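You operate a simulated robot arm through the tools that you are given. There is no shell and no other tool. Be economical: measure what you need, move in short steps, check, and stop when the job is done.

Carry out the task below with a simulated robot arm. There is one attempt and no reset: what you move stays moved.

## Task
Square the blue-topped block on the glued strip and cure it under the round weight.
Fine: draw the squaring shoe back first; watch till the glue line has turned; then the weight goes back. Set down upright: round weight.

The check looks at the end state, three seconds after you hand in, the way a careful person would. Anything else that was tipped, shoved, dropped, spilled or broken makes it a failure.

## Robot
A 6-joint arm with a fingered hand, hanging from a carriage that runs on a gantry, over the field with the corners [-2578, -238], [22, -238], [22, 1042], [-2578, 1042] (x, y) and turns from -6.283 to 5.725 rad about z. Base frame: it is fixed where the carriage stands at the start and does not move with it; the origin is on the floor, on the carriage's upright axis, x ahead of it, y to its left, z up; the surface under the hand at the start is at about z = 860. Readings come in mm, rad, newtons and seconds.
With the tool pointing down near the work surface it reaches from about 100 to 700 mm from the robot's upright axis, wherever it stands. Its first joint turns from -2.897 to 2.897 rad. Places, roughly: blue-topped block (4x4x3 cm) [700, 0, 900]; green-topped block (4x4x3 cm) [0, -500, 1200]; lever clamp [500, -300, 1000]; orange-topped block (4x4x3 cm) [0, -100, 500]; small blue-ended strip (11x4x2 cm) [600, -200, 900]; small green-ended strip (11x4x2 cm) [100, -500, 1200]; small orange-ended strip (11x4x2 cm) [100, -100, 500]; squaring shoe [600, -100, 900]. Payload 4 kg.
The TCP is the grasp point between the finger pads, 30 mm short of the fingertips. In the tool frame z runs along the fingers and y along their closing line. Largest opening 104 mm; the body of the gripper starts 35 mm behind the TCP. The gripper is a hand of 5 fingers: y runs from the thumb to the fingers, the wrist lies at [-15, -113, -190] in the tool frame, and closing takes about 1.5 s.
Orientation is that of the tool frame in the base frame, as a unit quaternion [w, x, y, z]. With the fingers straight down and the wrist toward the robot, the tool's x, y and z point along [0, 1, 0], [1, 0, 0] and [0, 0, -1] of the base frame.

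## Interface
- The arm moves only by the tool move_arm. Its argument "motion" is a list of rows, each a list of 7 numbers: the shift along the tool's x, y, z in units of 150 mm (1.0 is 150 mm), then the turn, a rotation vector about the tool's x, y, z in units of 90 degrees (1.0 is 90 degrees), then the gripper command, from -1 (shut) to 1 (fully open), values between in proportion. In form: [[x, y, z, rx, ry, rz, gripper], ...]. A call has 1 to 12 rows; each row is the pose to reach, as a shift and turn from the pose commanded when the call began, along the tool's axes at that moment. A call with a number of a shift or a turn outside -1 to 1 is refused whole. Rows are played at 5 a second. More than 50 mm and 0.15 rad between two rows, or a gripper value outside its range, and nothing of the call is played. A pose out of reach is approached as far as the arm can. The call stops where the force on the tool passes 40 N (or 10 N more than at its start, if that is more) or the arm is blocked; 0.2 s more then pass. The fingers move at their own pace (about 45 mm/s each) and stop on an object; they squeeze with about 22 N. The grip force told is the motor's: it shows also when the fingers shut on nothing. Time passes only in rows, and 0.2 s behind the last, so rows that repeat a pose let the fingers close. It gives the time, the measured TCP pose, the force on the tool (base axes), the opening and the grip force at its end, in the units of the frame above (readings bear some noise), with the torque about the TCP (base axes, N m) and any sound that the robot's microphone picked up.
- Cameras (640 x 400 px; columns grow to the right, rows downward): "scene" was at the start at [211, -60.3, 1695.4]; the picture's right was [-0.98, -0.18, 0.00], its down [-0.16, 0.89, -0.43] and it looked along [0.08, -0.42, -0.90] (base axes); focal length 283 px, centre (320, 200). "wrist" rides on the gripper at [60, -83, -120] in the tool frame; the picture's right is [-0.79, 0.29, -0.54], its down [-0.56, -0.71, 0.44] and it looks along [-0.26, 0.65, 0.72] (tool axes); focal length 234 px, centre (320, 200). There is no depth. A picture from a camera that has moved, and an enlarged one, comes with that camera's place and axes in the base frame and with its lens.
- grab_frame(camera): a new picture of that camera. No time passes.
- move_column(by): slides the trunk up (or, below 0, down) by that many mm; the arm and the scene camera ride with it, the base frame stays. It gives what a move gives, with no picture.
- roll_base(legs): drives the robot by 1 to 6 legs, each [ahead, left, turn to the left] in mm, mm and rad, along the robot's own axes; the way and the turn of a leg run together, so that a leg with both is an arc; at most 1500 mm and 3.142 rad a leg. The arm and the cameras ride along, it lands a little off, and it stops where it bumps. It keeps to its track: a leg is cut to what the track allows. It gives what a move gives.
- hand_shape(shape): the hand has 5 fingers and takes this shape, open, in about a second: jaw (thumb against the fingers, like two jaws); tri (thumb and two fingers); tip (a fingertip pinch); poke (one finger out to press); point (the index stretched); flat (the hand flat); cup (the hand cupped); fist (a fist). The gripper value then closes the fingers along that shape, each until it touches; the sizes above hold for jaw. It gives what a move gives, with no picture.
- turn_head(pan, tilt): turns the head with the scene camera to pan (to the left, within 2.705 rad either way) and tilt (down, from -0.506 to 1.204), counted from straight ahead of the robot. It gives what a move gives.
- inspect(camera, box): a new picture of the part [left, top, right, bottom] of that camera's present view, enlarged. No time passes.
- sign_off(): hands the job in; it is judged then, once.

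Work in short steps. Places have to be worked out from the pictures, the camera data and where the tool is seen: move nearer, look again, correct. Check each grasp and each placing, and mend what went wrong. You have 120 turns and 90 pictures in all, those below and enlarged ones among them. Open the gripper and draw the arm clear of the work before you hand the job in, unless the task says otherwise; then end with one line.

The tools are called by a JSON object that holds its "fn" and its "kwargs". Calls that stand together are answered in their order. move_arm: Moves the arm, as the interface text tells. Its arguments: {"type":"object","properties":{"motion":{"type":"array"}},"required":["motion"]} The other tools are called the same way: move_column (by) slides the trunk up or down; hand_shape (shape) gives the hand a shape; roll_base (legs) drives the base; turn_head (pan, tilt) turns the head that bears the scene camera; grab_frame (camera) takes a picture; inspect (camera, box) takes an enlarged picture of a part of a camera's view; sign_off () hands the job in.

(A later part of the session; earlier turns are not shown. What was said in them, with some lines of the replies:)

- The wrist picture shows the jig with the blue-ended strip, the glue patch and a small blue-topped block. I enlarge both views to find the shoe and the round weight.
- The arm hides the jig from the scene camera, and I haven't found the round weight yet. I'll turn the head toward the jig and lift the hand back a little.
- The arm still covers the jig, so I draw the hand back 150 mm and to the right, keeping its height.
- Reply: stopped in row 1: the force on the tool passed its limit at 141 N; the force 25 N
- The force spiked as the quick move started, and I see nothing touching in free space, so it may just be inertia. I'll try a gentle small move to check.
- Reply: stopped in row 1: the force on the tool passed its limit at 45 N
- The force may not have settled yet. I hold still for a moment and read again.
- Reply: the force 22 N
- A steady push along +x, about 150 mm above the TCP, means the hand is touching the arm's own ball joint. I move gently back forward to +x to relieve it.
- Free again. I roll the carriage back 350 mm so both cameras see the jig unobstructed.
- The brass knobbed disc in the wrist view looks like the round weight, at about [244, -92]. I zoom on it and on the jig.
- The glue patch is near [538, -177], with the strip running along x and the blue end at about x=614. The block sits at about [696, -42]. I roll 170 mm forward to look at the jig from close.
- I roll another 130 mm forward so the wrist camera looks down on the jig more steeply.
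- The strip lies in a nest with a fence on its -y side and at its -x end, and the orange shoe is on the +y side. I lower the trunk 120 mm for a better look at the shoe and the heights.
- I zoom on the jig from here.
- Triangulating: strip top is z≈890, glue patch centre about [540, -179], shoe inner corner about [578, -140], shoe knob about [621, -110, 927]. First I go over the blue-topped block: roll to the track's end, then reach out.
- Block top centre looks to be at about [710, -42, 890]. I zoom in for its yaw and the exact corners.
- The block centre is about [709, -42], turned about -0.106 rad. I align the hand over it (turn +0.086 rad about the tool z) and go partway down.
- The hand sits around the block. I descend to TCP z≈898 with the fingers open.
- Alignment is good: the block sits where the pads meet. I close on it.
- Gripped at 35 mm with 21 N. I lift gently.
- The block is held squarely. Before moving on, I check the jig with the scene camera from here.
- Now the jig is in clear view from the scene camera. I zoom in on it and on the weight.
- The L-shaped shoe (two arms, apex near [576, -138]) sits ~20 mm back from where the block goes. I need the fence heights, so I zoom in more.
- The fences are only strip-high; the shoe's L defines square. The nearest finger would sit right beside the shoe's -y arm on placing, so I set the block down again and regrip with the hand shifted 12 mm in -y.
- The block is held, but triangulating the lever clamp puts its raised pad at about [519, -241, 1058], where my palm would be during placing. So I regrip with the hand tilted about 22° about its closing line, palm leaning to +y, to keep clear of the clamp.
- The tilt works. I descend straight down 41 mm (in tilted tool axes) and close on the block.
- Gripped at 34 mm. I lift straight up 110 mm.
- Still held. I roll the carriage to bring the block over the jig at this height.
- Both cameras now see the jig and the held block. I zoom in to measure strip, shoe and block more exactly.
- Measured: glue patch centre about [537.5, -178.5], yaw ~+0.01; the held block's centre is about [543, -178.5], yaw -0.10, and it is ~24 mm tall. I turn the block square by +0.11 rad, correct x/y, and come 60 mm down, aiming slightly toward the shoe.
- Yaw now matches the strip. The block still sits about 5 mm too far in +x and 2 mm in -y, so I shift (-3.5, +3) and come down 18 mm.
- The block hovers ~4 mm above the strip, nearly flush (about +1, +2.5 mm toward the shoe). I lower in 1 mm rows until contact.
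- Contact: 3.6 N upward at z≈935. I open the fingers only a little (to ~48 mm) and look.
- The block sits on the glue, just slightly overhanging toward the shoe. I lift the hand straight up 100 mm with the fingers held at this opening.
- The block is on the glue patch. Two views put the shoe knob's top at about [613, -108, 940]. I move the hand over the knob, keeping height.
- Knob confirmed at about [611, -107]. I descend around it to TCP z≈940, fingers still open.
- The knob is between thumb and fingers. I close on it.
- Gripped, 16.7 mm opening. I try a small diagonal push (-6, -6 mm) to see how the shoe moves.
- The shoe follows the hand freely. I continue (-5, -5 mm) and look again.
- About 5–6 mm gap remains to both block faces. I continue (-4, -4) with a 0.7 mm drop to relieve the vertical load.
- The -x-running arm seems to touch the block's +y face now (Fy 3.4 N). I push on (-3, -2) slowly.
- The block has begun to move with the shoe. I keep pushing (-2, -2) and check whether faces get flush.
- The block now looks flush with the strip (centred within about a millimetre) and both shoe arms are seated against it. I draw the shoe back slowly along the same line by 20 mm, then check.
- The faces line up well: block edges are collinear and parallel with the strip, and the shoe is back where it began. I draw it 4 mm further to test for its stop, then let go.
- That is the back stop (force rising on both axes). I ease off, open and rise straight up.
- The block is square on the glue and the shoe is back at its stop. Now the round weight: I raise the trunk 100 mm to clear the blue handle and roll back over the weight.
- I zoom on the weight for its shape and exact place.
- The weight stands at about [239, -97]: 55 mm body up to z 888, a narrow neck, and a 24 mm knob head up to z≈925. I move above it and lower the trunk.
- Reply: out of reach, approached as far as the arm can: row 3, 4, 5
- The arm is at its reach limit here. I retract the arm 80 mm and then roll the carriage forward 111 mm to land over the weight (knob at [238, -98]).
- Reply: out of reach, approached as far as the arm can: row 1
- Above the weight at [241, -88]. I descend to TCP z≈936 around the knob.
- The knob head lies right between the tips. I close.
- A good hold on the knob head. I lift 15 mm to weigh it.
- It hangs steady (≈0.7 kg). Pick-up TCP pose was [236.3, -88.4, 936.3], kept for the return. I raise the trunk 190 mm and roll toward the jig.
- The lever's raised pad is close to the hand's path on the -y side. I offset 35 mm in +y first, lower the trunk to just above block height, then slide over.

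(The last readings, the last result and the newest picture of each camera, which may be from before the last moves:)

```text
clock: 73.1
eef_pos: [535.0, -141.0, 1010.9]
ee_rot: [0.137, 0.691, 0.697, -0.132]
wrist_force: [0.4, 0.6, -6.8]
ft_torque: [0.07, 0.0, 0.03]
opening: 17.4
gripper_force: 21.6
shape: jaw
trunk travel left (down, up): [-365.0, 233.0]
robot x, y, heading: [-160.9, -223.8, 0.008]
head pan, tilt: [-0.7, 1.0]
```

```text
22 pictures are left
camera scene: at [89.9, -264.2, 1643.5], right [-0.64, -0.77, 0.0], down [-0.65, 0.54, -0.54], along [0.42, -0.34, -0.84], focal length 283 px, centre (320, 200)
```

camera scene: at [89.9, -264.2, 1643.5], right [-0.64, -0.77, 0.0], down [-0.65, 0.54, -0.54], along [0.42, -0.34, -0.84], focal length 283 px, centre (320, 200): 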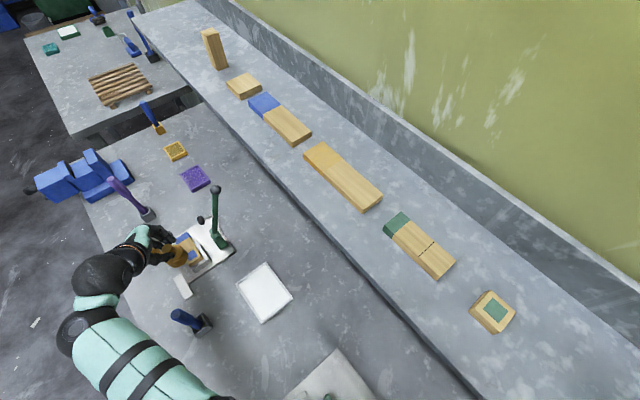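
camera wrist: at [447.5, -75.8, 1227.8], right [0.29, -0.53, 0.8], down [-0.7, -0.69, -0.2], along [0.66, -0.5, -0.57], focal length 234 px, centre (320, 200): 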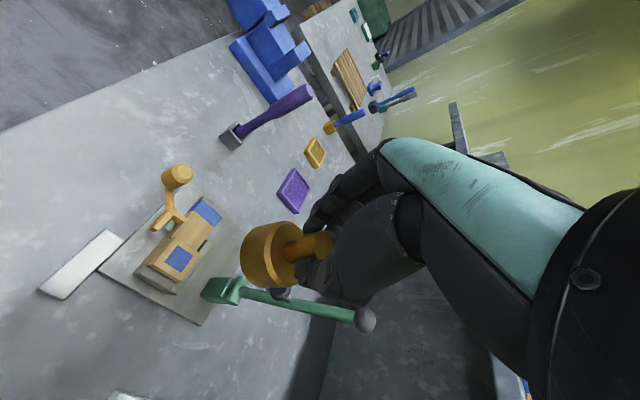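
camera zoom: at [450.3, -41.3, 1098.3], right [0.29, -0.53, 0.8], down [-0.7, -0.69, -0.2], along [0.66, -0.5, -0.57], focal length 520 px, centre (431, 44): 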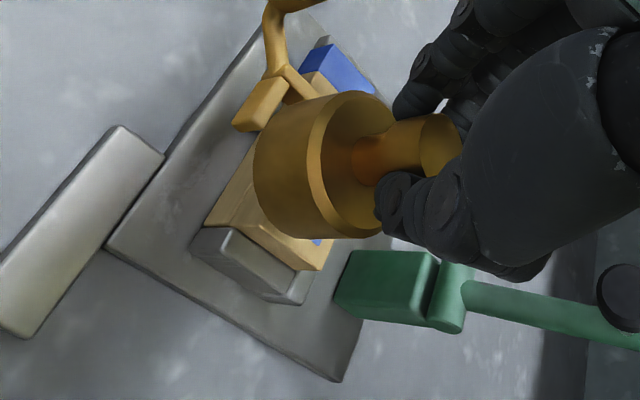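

Clear of everything. I slide 29.5 mm in -y over the block and drop 8 mm.

{"fn": "move_arm", "kwargs": {"motion": [[-0.03, 0.001, 0.02, 0, 0, 0, -1], [-0.07, 0.002, 0.05, 0, 0, 0, -1], [-0.11, 0.004, 0.08, 0, 0, 0, -1], [-0.145, 0.005, 0.11, 0, 0, 0, -1], [-0.1625, 0.006, 0.123, 0, 0, 0, -1]]}}

{"fn": "inspect", "kwargs": {"camera": "scene", "box": [155, 215, 245, 285]}}

{"fn": "inspect", "kwargs": {"camera": "wrist", "box": [200, 170, 360, 330]}}

```text
clock: 74.3
eef_pos: [537.4, -170.0, 1001.5]
ee_rot: [0.136, 0.691, 0.698, -0.13]
wrist_force: [-0.4, -0.2, -7.0]
ft_torque: [0.03, 0.01, 0.0]
opening: 17.3
gripper_force: 21.9
shape: jaw
trunk travel left (down, up): [-365.0, 233.0]
robot x, y, heading: [-163.0, -219.7, 0.006]
head pan, tilt: [-0.7, 1.0]
```

```text
5.71 times, centred on (200, 250) of scene
camera zoom: at [89.8, -264.2, 1643.4], right [-0.64, -0.77, 0.0], down [-0.65, 0.54, -0.54], along [0.42, -0.34, -0.84], focal length 1616 px, centre (1006, -86)
```

zoom: 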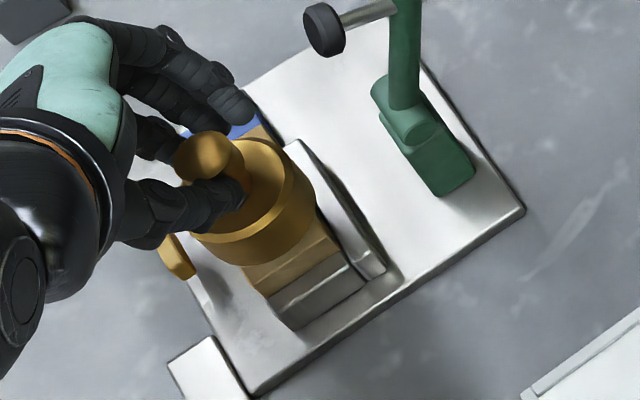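

```text
2.50 times, centred on (280, 250) of wrist
camera zoom: at [451.4, -70.8, 1089.6], right [0.29, -0.53, 0.8], down [-0.7, -0.69, -0.2], along [0.66, -0.5, -0.57], focal length 585 px, centre (420, 75)
```

zoom: 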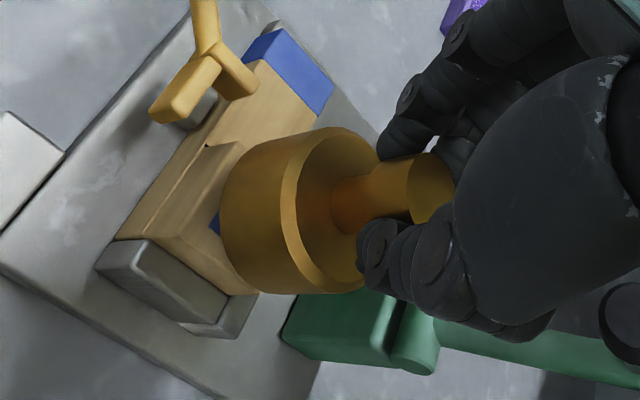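

The weight's axis is about (3.5, -3.4) mm off the block's centre. I correct by (-2.5, +2.5) and lower slowly up to 10 mm, watching the force.

{"fn": "move_arm", "kwargs": {"motion": [[0.0157, -0.0164, -0.0065, 0, 0, 0, -1], [0.0257, -0.0164, 0.0182, 0, 0, 0, -1], [0.0307, -0.0164, 0.0306, 0, 0, 0, -1], [0.0332, -0.0164, 0.0368, 0, 0, 0, -1], [0.0357, -0.0164, 0.0429, 0, 0, 0, -1], [0.0382, -0.0164, 0.0491, 0, 0, 0, -1], [0.0382, -0.0164, 0.0491, 0, 0, 0, -1]]}}

```text
clock: 75.9
eef_pos: [533.4, -168.6, 993.7]
ee_rot: [0.137, 0.691, 0.697, -0.13]
wrist_force: [0.2, 1.2, -7.1]
ft_torque: [0.06, 0.01, 0.0]
opening: 17.4
gripper_force: 22.5
shape: jaw
trunk travel left (down, up): [-365.0, 233.0]
robot x, y, heading: [-167.4, -221.5, 0.007]
head pan, tilt: [-0.7, 1.0]
```

No contact yet at z 993.7. I continue in 1 mm rows.

{"fn": "move_arm", "kwargs": {"motion": [[0.0025, 0, 0.0062, 0, 0, 0, -1], [0.005, 0, 0.0124, 0, 0, 0, -1], [0.0075, 0, 0.0185, 0, 0, 0, -1], [0.0075, 0, 0.0185, 0, 0, 0, -1]]}}

```text
clock: 76.9
eef_pos: [534.2, -167.4, 991.1]
ee_rot: [0.137, 0.691, 0.698, -0.13]
wrist_force: [0.3, -0.1, -6.7]
ft_torque: [0.08, 0.02, -0.02]
opening: 16.9
gripper_force: 21.8
shape: jaw
trunk travel left (down, up): [-365.0, 233.0]
robot x, y, heading: [-164.9, -222.2, 0.01]
head pan, tilt: [-0.7, 1.0]
```

Still hanging freely at 991. I go on 4 more rows.

{"fn": "move_arm", "kwargs": {"motion": [[0.0025, 0, 0.0062, 0, 0, 0, -1], [0.005, 0, 0.0124, 0, 0, 0, -1], [0.0075, 0, 0.0185, 0, 0, 0, -1], [0.01, 0, 0.0247, 0, 0, 0, -1], [0.01, 0, 0.0247, 0, 0, 0, -1]]}}

{"fn": "inspect", "kwargs": {"camera": "wrist", "box": [200, 180, 330, 310]}}

```text
clock: 78.1
eef_pos: [535.0, -167.9, 988.2]
ee_rot: [0.138, 0.691, 0.697, -0.13]
wrist_force: [-2.7, 0.0, 0.0]
ft_torque: [0.03, 0.04, -0.05]
opening: 17.4
gripper_force: 21.8
shape: jaw
trunk travel left (down, up): [-365.0, 233.0]
robot x, y, heading: [-163.0, -223.6, 0.008]
head pan, tilt: [-0.7, 1.0]
```

```text
3.08 times, centred on (265, 245) of wrist
camera zoom: at [449.5, -68.6, 1075.6], right [0.29, -0.53, 0.8], down [-0.7, -0.69, -0.2], along [0.66, -0.5, -0.56], focal length 720 px, centre (489, 62)
```

zoom: 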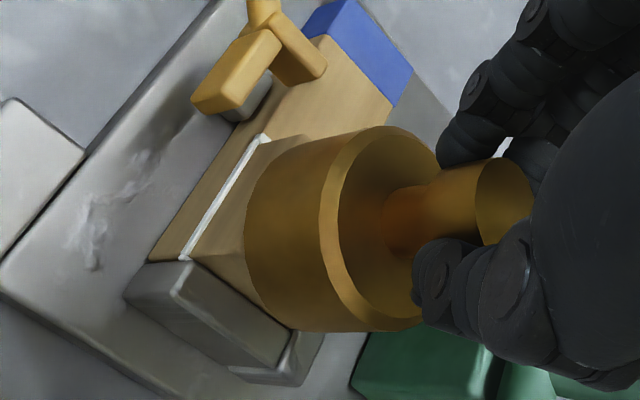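

The weight is fully borne by the block (Fz 0), and a white glue line has squeezed out along the joint. I open the fingers in place without moving.

{"fn": "move_arm", "kwargs": {"motion": [[0, 0, 0, 0, 0, 0, -0.6], [0, 0, 0, 0, 0, 0, -0.4], [0, 0, 0, 0, 0, 0, -0.2], [0, 0, 0, 0, 0, 0, 0], [0, 0, 0, 0, 0, 0, 0.1], [0, 0, 0, 0, 0, 0, 0.1]]}}

{"fn": "inspect", "kwargs": {"camera": "wrist", "box": [200, 180, 330, 310]}}

```text
clock: 79.5
eef_pos: [534.6, -167.1, 989.0]
ee_rot: [0.137, 0.691, 0.698, -0.13]
wrist_force: [-0.2, 0.2, 0.6]
ft_torque: [-0.01, 0.01, 0.02]
opening: 56.6
gripper_force: 0.0
shape: jaw
trunk travel left (down, up): [-365.0, 233.0]
robot x, y, heading: [-164.1, -221.8, 0.005]
head pan, tilt: [-0.7, 1.0]
```

```text
3.08 times, centred on (265, 245) of wrist
camera zoom: at [449.5, -68.5, 1075.3], right [0.29, -0.53, 0.8], down [-0.7, -0.69, -0.2], along [0.66, -0.5, -0.57], focal length 720 px, centre (489, 62)
```

zoom: 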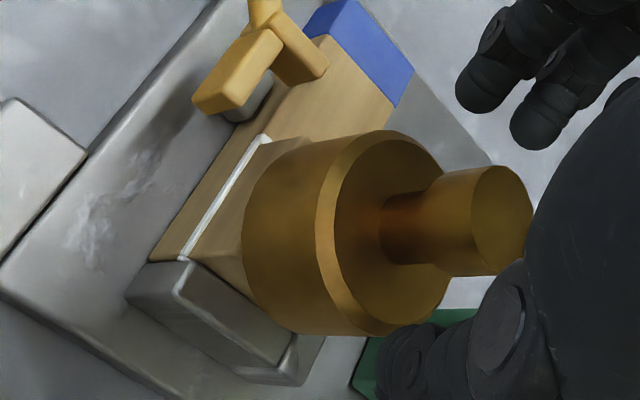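

The weight stands upright on the block by itself. I wait with the hand still, then look at the glue line again.

{"fn": "move_arm", "kwargs": {"motion": [[0, 0, 0, 0, 0, 0, 0.1], [0, 0, 0, 0, 0, 0, 0.1], [0, 0, 0, 0, 0, 0, 0.1], [0, 0, 0, 0, 0, 0, 0.1], [0, 0, 0, 0, 0, 0, 0.1], [0, 0, 0, 0, 0, 0, 0.1], [0, 0, 0, 0, 0, 0, 0.1], [0, 0, 0, 0, 0, 0, 0.1], [0, 0, 0, 0, 0, 0, 0.1], [0, 0, 0, 0, 0, 0, 0.1], [0, 0, 0, 0, 0, 0, 0.1], [0, 0, 0, 0, 0, 0, 0.1]]}}

{"fn": "move_arm", "kwargs": {"motion": [[0, 0, 0, 0, 0, 0, 0.1], [0, 0, 0, 0, 0, 0, 0.1], [0, 0, 0, 0, 0, 0, 0.1], [0, 0, 0, 0, 0, 0, 0.1], [0, 0, 0, 0, 0, 0, 0.1], [0, 0, 0, 0, 0, 0, 0.1], [0, 0, 0, 0, 0, 0, 0.1], [0, 0, 0, 0, 0, 0, 0.1], [0, 0, 0, 0, 0, 0, 0.1], [0, 0, 0, 0, 0, 0, 0.1], [0, 0, 0, 0, 0, 0, 0.1], [0, 0, 0, 0, 0, 0, 0.1]]}}

{"fn": "move_arm", "kwargs": {"motion": [[0, 0, 0, 0, 0, 0, 0.1], [0, 0, 0, 0, 0, 0, 0.1], [0, 0, 0, 0, 0, 0, 0.1], [0, 0, 0, 0, 0, 0, 0.1], [0, 0, 0, 0, 0, 0, 0.1], [0, 0, 0, 0, 0, 0, 0.1], [0, 0, 0, 0, 0, 0, 0.1], [0, 0, 0, 0, 0, 0, 0.1], [0, 0, 0, 0, 0, 0, 0.1], [0, 0, 0, 0, 0, 0, 0.1], [0, 0, 0, 0, 0, 0, 0.1], [0, 0, 0, 0, 0, 0, 0.1]]}}

{"fn": "move_arm", "kwargs": {"motion": [[0, 0, 0, 0, 0, 0, 0.1], [0, 0, 0, 0, 0, 0, 0.1], [0, 0, 0, 0, 0, 0, 0.1], [0, 0, 0, 0, 0, 0, 0.1], [0, 0, 0, 0, 0, 0, 0.1], [0, 0, 0, 0, 0, 0, 0.1], [0, 0, 0, 0, 0, 0, 0.1], [0, 0, 0, 0, 0, 0, 0.1], [0, 0, 0, 0, 0, 0, 0.1], [0, 0, 0, 0, 0, 0, 0.1], [0, 0, 0, 0, 0, 0, 0.1], [0, 0, 0, 0, 0, 0, 0.1]]}}

{"fn": "inspect", "kwargs": {"camera": "wrist", "box": [200, 180, 330, 310]}}

```text
clock: 82.1
eef_pos: [534.2, -167.2, 988.6]
ee_rot: [0.138, 0.691, 0.698, -0.13]
wrist_force: [-0.1, -1.8, 0.5]
ft_torque: [-0.01, 0.02, -0.01]
opening: 57.2
gripper_force: 0.0
shape: jaw
trunk travel left (down, up): [-365.0, 233.0]
robot x, y, heading: [-163.2, -220.5, 0.006]
head pan, tilt: [-0.7, 1.0]
```

```text
clock: 84.7
eef_pos: [535.5, -167.5, 988.0]
ee_rot: [0.138, 0.691, 0.698, -0.13]
wrist_force: [0.2, -0.5, 0.4]
ft_torque: [0.02, 0.02, 0.0]
opening: 56.5
gripper_force: 0.1
shape: jaw
trunk travel left (down, up): [-365.0, 233.0]
robot x, y, heading: [-164.5, -224.8, 0.008]
head pan, tilt: [-0.7, 1.0]
```

```text
clock: 87.3
eef_pos: [535.4, -168.1, 987.9]
ee_rot: [0.137, 0.691, 0.697, -0.13]
wrist_force: [-0.7, -0.7, 0.2]
ft_torque: [-0.01, 0.0, -0.02]
opening: 56.9
gripper_force: 0.1
shape: jaw
trunk travel left (down, up): [-365.0, 233.0]
robot x, y, heading: [-163.7, -223.1, 0.007]
head pan, tilt: [-0.7, 1.0]
```

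```text
clock: 89.9
eef_pos: [533.9, -167.3, 989.4]
ee_rot: [0.137, 0.691, 0.697, -0.13]
wrist_force: [0.2, -0.4, -0.5]
ft_torque: [0.04, 0.03, -0.05]
opening: 56.6
gripper_force: 0.0
shape: jaw
trunk travel left (down, up): [-365.0, 233.0]
robot x, y, heading: [-163.6, -226.5, 0.008]
head pan, tilt: [-0.7, 1.0]
```

```text
3.08 times, centred on (265, 245) of wrist
camera zoom: at [449.5, -68.5, 1075.3], right [0.29, -0.53, 0.8], down [-0.7, -0.69, -0.2], along [0.66, -0.5, -0.57], focal length 720 px, centre (489, 62)
```

zoom: 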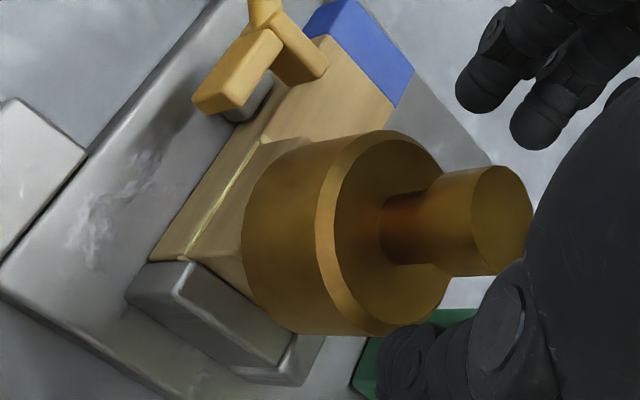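

The glue line has gone from white toward yellow. I wait a bit longer to see whether the turn is complete.

{"fn": "move_arm", "kwargs": {"motion": [[0, 0, 0, 0, 0, 0, 0.1], [0, 0, 0, 0, 0, 0, 0.1], [0, 0, 0, 0, 0, 0, 0.1], [0, 0, 0, 0, 0, 0, 0.1], [0, 0, 0, 0, 0, 0, 0.1], [0, 0, 0, 0, 0, 0, 0.1], [0, 0, 0, 0, 0, 0, 0.1], [0, 0, 0, 0, 0, 0, 0.1], [0, 0, 0, 0, 0, 0, 0.1], [0, 0, 0, 0, 0, 0, 0.1], [0, 0, 0, 0, 0, 0, 0.1], [0, 0, 0, 0, 0, 0, 0.1]]}}

{"fn": "move_arm", "kwargs": {"motion": [[0, 0, 0, 0, 0, 0, 0.1], [0, 0, 0, 0, 0, 0, 0.1], [0, 0, 0, 0, 0, 0, 0.1], [0, 0, 0, 0, 0, 0, 0.1], [0, 0, 0, 0, 0, 0, 0.1], [0, 0, 0, 0, 0, 0, 0.1], [0, 0, 0, 0, 0, 0, 0.1], [0, 0, 0, 0, 0, 0, 0.1], [0, 0, 0, 0, 0, 0, 0.1], [0, 0, 0, 0, 0, 0, 0.1], [0, 0, 0, 0, 0, 0, 0.1], [0, 0, 0, 0, 0, 0, 0.1]]}}

{"fn": "move_arm", "kwargs": {"motion": [[0, 0, 0, 0, 0, 0, 0.1], [0, 0, 0, 0, 0, 0, 0.1], [0, 0, 0, 0, 0, 0, 0.1], [0, 0, 0, 0, 0, 0, 0.1], [0, 0, 0, 0, 0, 0, 0.1], [0, 0, 0, 0, 0, 0, 0.1], [0, 0, 0, 0, 0, 0, 0.1], [0, 0, 0, 0, 0, 0, 0.1], [0, 0, 0, 0, 0, 0, 0.1], [0, 0, 0, 0, 0, 0, 0.1], [0, 0, 0, 0, 0, 0, 0.1], [0, 0, 0, 0, 0, 0, 0.1]]}}

{"fn": "move_arm", "kwargs": {"motion": [[0, 0, 0, 0, 0, 0, 0.1], [0, 0, 0, 0, 0, 0, 0.1], [0, 0, 0, 0, 0, 0, 0.1], [0, 0, 0, 0, 0, 0, 0.1], [0, 0, 0, 0, 0, 0, 0.1], [0, 0, 0, 0, 0, 0, 0.1], [0, 0, 0, 0, 0, 0, 0.1], [0, 0, 0, 0, 0, 0, 0.1], [0, 0, 0, 0, 0, 0, 0.1], [0, 0, 0, 0, 0, 0, 0.1], [0, 0, 0, 0, 0, 0, 0.1], [0, 0, 0, 0, 0, 0, 0.1]]}}

{"fn": "inspect", "kwargs": {"camera": "wrist", "box": [200, 180, 330, 310]}}

```text
clock: 92.5
eef_pos: [534.0, -168.2, 988.2]
ee_rot: [0.138, 0.692, 0.697, -0.13]
wrist_force: [0.1, -0.1, -0.4]
ft_torque: [0.02, 0.05, -0.01]
opening: 56.9
gripper_force: 0.0
shape: jaw
trunk travel left (down, up): [-365.0, 233.0]
robot x, y, heading: [-165.6, -223.8, 0.012]
head pan, tilt: [-0.7, 1.0]
```

```text
clock: 95.1
eef_pos: [534.3, -167.9, 988.3]
ee_rot: [0.137, 0.691, 0.697, -0.13]
wrist_force: [-0.2, -1.0, -0.2]
ft_torque: [-0.04, 0.0, -0.01]
opening: 56.5
gripper_force: 0.0
shape: jaw
trunk travel left (down, up): [-365.0, 233.0]
robot x, y, heading: [-162.3, -223.1, 0.01]
head pan, tilt: [-0.7, 1.0]
```

```text
clock: 97.7
eef_pos: [535.0, -168.5, 988.1]
ee_rot: [0.137, 0.692, 0.697, -0.13]
wrist_force: [-0.5, -0.7, -0.3]
ft_torque: [-0.02, 0.02, 0.02]
opening: 56.7
gripper_force: 0.0
shape: jaw
trunk travel left (down, up): [-365.0, 233.0]
robot x, y, heading: [-162.5, -222.8, 0.011]
head pan, tilt: [-0.7, 1.0]
```

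```text
clock: 100.3
eef_pos: [533.4, -168.8, 986.7]
ee_rot: [0.138, 0.691, 0.698, -0.13]
wrist_force: [0.2, -0.2, -0.7]
ft_torque: [0.0, 0.01, 0.03]
opening: 56.7
gripper_force: 0.0
shape: jaw
trunk travel left (down, up): [-365.0, 233.0]
robot x, y, heading: [-163.9, -218.8, 0.007]
head pan, tilt: [-0.7, 1.0]
```

```text
3.08 times, centred on (265, 245) of wrist
camera zoom: at [449.5, -68.5, 1075.3], right [0.29, -0.53, 0.8], down [-0.7, -0.69, -0.2], along [0.66, -0.5, -0.57], focal length 720 px, centre (489, 62)
```

zoom: 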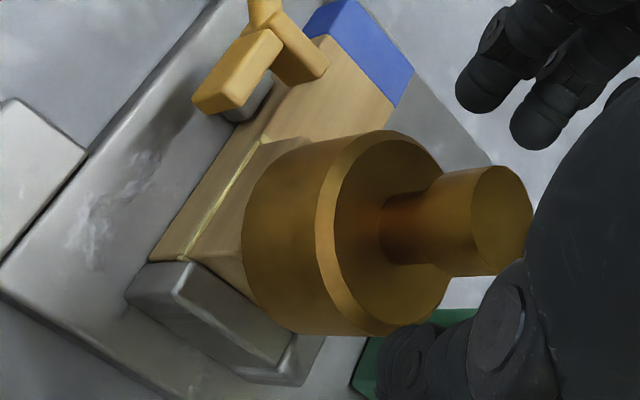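

The line stays amber with no further change, so the glue has cured. I close on the weight's knob again.

{"fn": "move_arm", "kwargs": {"motion": [[0, 0, 0, 0, 0, 0, -0.2], [0, 0, 0, 0, 0, 0, -0.5], [0, 0, 0, 0, 0, 0, -0.7], [0, 0, 0, 0, 0, 0, -1], [0, 0, 0, 0, 0, 0, -1], [0, 0, 0, 0, 0, 0, -1], [0, 0, 0, 0, 0, 0, -1]]}}

{"fn": "move_arm", "kwargs": {"motion": [[-0.0025, 0, -0.0062, 0, 0, 0, -1], [-0.0075, 0, -0.0185, 0, 0, 0, -1], [-0.015, 0, -0.037, 0, 0, 0, -1], [-0.025, 0, -0.062, 0, 0, 0, -1], [-0.0375, 0, -0.0927, 0, 0, 0, -1], [-0.0375, 0, -0.0927, 0, 0, 0, -1]]}}

{"fn": "inspect", "kwargs": {"camera": "wrist", "box": [190, 170, 340, 320]}}

```text
clock: 101.9
eef_pos: [534.3, -168.8, 988.7]
ee_rot: [0.138, 0.691, 0.698, -0.131]
wrist_force: [-2.1, 0.8, 0.5]
ft_torque: [0.03, 0.05, -0.04]
opening: 16.9
gripper_force: 22.2
shape: jaw
trunk travel left (down, up): [-365.0, 233.0]
robot x, y, heading: [-160.0, -221.1, 0.007]
head pan, tilt: [-0.7, 1.0]
```

```text
clock: 103.3
eef_pos: [532.7, -168.8, 1002.9]
ee_rot: [0.138, 0.691, 0.697, -0.131]
wrist_force: [0.5, 0.2, -6.4]
ft_torque: [0.08, 0.0, -0.02]
opening: 17.0
gripper_force: 22.3
shape: jaw
trunk travel left (down, up): [-365.0, 233.0]
robot x, y, heading: [-167.3, -221.8, 0.006]
head pan, tilt: [-0.7, 1.0]
```

```text
2.67 times, centred on (265, 245) of wrist
camera zoom: at [448.8, -68.7, 1089.3], right [0.29, -0.53, 0.8], down [-0.7, -0.69, -0.2], along [0.66, -0.5, -0.57], focal length 624 px, centre (467, 80)
```

zoom: 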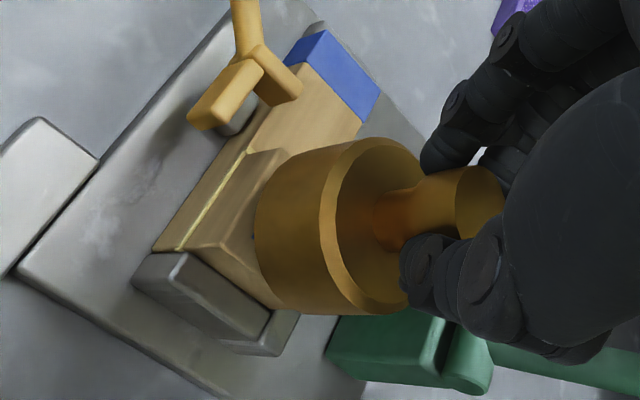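

The block stayed, the weight is free. I reverse the path: +8 mm up, 32 mm in +y, then trunk up 130 mm.

{"fn": "move_arm", "kwargs": {"motion": [[-0.02, 0, -0.0494, 0, 0, 0, -1], [0.02, 0.001, -0.065, 0, 0, 0, -1], [0.07, 0.002, -0.085, 0, 0, 0, -1], [0.12, 0.003, -0.106, 0, 0, 0, -1], [0.16, 0.003, -0.122, 0, 0, 0, -1], [0.178, 0.0035, -0.129, 0, 0, 0, -1]]}}

{"fn": "move_column", "kwargs": {"by": 130}}

```text
clock: 104.7
eef_pos: [534.3, -135.4, 1010.2]
ee_rot: [0.136, 0.691, 0.698, -0.13]
wrist_force: [0.1, 0.2, -6.6]
ft_torque: [0.05, 0.01, -0.01]
opening: 16.3
gripper_force: 21.8
shape: jaw
trunk travel left (down, up): [-365.0, 233.0]
robot x, y, heading: [-164.3, -222.1, 0.011]
head pan, tilt: [-0.7, 1.0]
```

```text
clock: 106.3
eef_pos: [532.9, -135.9, 1140.7]
ee_rot: [0.137, 0.691, 0.697, -0.132]
wrist_force: [0.6, 0.7, -7.8]
ft_torque: [0.08, 0.03, 0.03]
opening: 16.5
gripper_force: 22.3
shape: jaw
trunk travel left (down, up): [-495.0, 103.0]
robot x, y, heading: [-163.7, -223.7, 0.008]
head pan, tilt: [-0.7, 1.0]
```

Now I roll back to above the weight's original spot (TCP [236, -88]).

{"fn": "roll_base", "kwargs": {"legs": [[-297, 49, 0]]}}

{"fn": "grab_frame", "kwargs": {"camera": "wrist"}}

```text
clock: 108.3
eef_pos: [240.5, -88.4, 1140.2]
ee_rot: [0.137, 0.69, 0.699, -0.13]
wrist_force: [-0.2, 0.1, -8.1]
ft_torque: [0.11, -0.02, -0.03]
opening: 16.6
gripper_force: 21.6
shape: jaw
trunk travel left (down, up): [-495.0, 103.0]
robot x, y, heading: [-459.9, -174.8, 0.016]
head pan, tilt: [-0.7, 1.0]
```

```text
14 pictures are left
camera wrist: at [155.5, 11.3, 1227.5], right [0.29, -0.53, 0.8], down [-0.7, -0.69, -0.2], along [0.66, -0.5, -0.57], focal length 234 px, centre (320, 200)
```

wrist: 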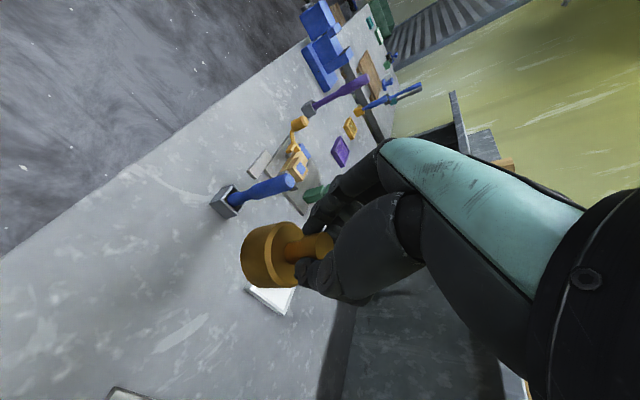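

Good position. I lower the trunk 190 mm, which leaves the weight about 14 mm above the table.

{"fn": "move_column", "kwargs": {"by": -190}}

{"fn": "move_arm", "kwargs": {"motion": [[0, -0.013, 0, 0, 0, 0, -1], [0.01, -0.026, 0.025, 0, 0, 0, -1], [0.02, -0.026, 0.05, 0, 0, 0, -1], [0.025, -0.026, 0.062, 0, 0, 0, -1], [0.0275, -0.026, 0.068, 0, 0, 0, -1], [0.03, -0.026, 0.0742, 0, 0, 0, -1], [0.03, -0.026, 0.0742, 0, 0, 0, -1]]}}

```text
clock: 110.4
eef_pos: [239.9, -88.6, 950.5]
ee_rot: [0.138, 0.69, 0.699, -0.13]
wrist_force: [-0.7, -0.3, -7.3]
ft_torque: [0.08, -0.01, 0.04]
opening: 16.7
gripper_force: 21.8
shape: jaw
trunk travel left (down, up): [-305.0, 293.0]
robot x, y, heading: [-454.8, -172.4, 0.013]
head pan, tilt: [-0.7, 1.0]
```

```text
clock: 112.0
eef_pos: [236.0, -88.4, 938.1]
ee_rot: [0.138, 0.69, 0.699, -0.131]
wrist_force: [0.7, 0.8, -7.5]
ft_torque: [0.06, -0.03, -0.01]
opening: 16.5
gripper_force: 21.9
shape: jaw
trunk travel left (down, up): [-305.0, 293.0]
robot x, y, heading: [-457.2, -177.4, 0.01]
head pan, tilt: [-0.7, 1.0]
```

Still hanging at 938. I lower in ~0.7 mm rows until the table takes it.

{"fn": "move_arm", "kwargs": {"motion": [[0.0018, 0, 0.0043, 0, 0, 0, -1], [0.0035, 0, 0.0087, 0, 0, 0, -1], [0.0053, 0, 0.013, 0, 0, 0, -1], [0.0053, 0, 0.013, 0, 0, 0, -1]]}}

```text
clock: 113.0
eef_pos: [237.7, -87.5, 936.7]
ee_rot: [0.138, 0.69, 0.699, -0.13]
wrist_force: [-0.6, 0.3, -4.3]
ft_torque: [0.03, 0.04, -0.02]
opening: 16.3
gripper_force: 22.0
shape: jaw
trunk travel left (down, up): [-305.0, 293.0]
robot x, y, heading: [-454.3, -173.8, 0.01]
head pan, tilt: [-0.7, 1.0]
```

The table is taking part of the load (4.3 of 7 N). One more millimetre, then I open slowly.

{"fn": "move_arm", "kwargs": {"motion": [[0.0018, 0, 0.0043, 0, 0, 0, -1], [0.003, 0, 0.007, 0, 0, 0, -1], [0.003, 0, 0.007, 0, 0, 0, -1]]}}

{"fn": "move_arm", "kwargs": {"motion": [[0, 0, 0, 0, 0, 0, -0.6], [0, 0, 0, 0, 0, 0, -0.4], [0, 0, 0, 0, 0, 0, -0.1], [0, 0, 0, 0, 0, 0, 0.2], [0, 0, 0, 0, 0, 0, 0.3], [0, 0, 0, 0, 0, 0, 0.3], [0, 0, 0, 0, 0, 0, 0.3]]}}

{"fn": "inspect", "kwargs": {"camera": "wrist", "box": [220, 160, 400, 320]}}

```text
clock: 113.8
eef_pos: [237.5, -88.7, 935.5]
ee_rot: [0.138, 0.69, 0.699, -0.129]
wrist_force: [-3.3, 0.3, 2.8]
ft_torque: [0.02, -0.01, -0.04]
opening: 16.7
gripper_force: 21.7
shape: jaw
trunk travel left (down, up): [-305.0, 293.0]
robot x, y, heading: [-456.2, -177.6, 0.015]
head pan, tilt: [-0.7, 1.0]
```

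```text
clock: 115.4
eef_pos: [238.4, -88.0, 935.6]
ee_rot: [0.137, 0.69, 0.699, -0.13]
wrist_force: [0.7, -0.7, -0.7]
ft_torque: [-0.01, 0.0, 0.01]
opening: 66.9
gripper_force: 0.0
shape: jaw
trunk travel left (down, up): [-305.0, 293.0]
robot x, y, heading: [-454.8, -174.7, 0.01]
head pan, tilt: [-0.7, 1.0]
```

```text
2.50 times, centred on (310, 240) of wrist
camera zoom: at [152.3, 11.1, 1022.8], right [0.29, -0.53, 0.8], down [-0.69, -0.69, -0.2], along [0.66, -0.5, -0.57], focal length 585 px, centre (345, 100)
```

zoom: 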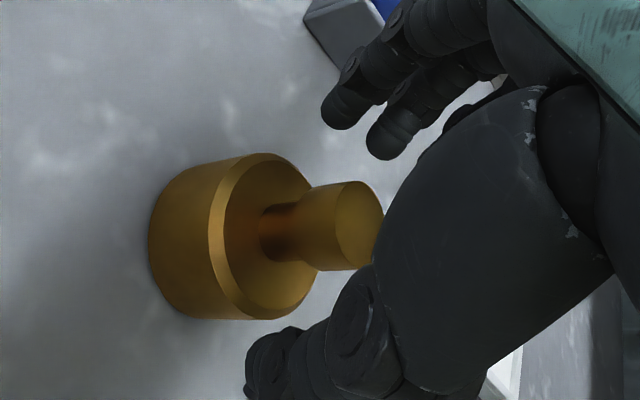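

The weight stands upright just as it was before pick-up. I raise the hand straight up via the trunk and take a final look.

{"fn": "move_column", "kwargs": {"by": 200}}

{"fn": "roll_base", "kwargs": {"legs": [[-120, 60, 0]]}}

{"fn": "grab_frame", "kwargs": {"camera": "wrist"}}

{"fn": "grab_frame", "kwargs": {"camera": "scene"}}

```text
clock: 117.5
eef_pos: [236.5, -88.0, 1135.4]
ee_rot: [0.137, 0.69, 0.699, -0.131]
wrist_force: [0.0, 0.4, -0.4]
ft_torque: [0.0, 0.0, 0.0]
opening: 67.0
gripper_force: 0.0
shape: jaw
trunk travel left (down, up): [-505.0, 93.0]
robot x, y, heading: [-454.5, -178.3, 0.015]
head pan, tilt: [-0.7, 1.0]
```

```text
clock: 118.8
eef_pos: [117.4, -28.4, 1136.2]
ee_rot: [0.138, 0.69, 0.699, -0.13]
wrist_force: [-0.4, -0.1, -0.1]
ft_torque: [0.01, -0.02, -0.01]
opening: 67.3
gripper_force: 0.1
shape: jaw
trunk travel left (down, up): [-505.0, 93.0]
robot x, y, heading: [-573.9, -119.1, 0.017]
head pan, tilt: [-0.7, 1.0]
```

```text
12 pictures are left
camera wrist: at [31.5, 70.9, 1223.0], right [0.29, -0.53, 0.8], down [-0.69, -0.69, -0.2], along [0.66, -0.5, -0.57], focal length 234 px, centre (320, 200)
```

wrist: 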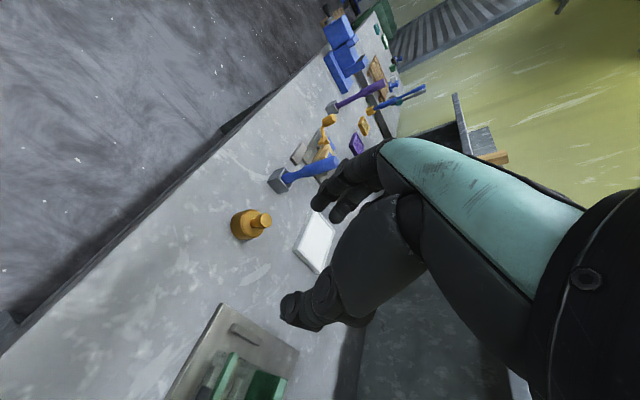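

```text
11 pictures are left
camera scene: at [-322.6, -158.8, 1783.6], right [-0.63, -0.77, 0.0], down [-0.65, 0.53, -0.54], along [0.42, -0.34, -0.84], focal length 283 px, centre (320, 200)
```

scene: 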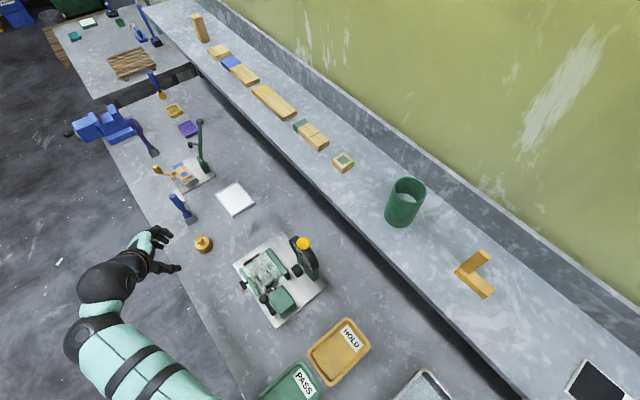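

A last zoom on the jig confirms the joint and the shoe's position.

{"fn": "inspect", "kwargs": {"camera": "scene", "box": [145, 145, 225, 205]}}

```text
6.67 times, centred on (185, 175) of scene
camera zoom: at [-322.6, -158.8, 1783.6], right [-0.63, -0.77, 0.0], down [-0.65, 0.53, -0.54], along [0.42, -0.34, -0.84], focal length 1885 px, centre (1220, 367)
```

zoom: 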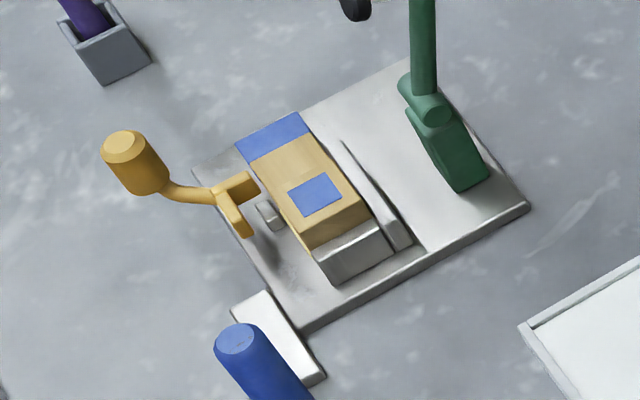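

The block is square on the strip, the shoe is drawn back, the weight stands upright at its place, and the arm is clear. I hand in.

{"fn": "sign_off", "kwargs": {}}

```text
The job is handed in.
```

The blue-topped block is square on the glued strip to within about a millimetre, and it cured under the round weight until the glue line turned from white to amber. I drew the shoe back to its stop before the weight went on. The weight now stands upright at its starting spot, and the arm is clear with the hand open.
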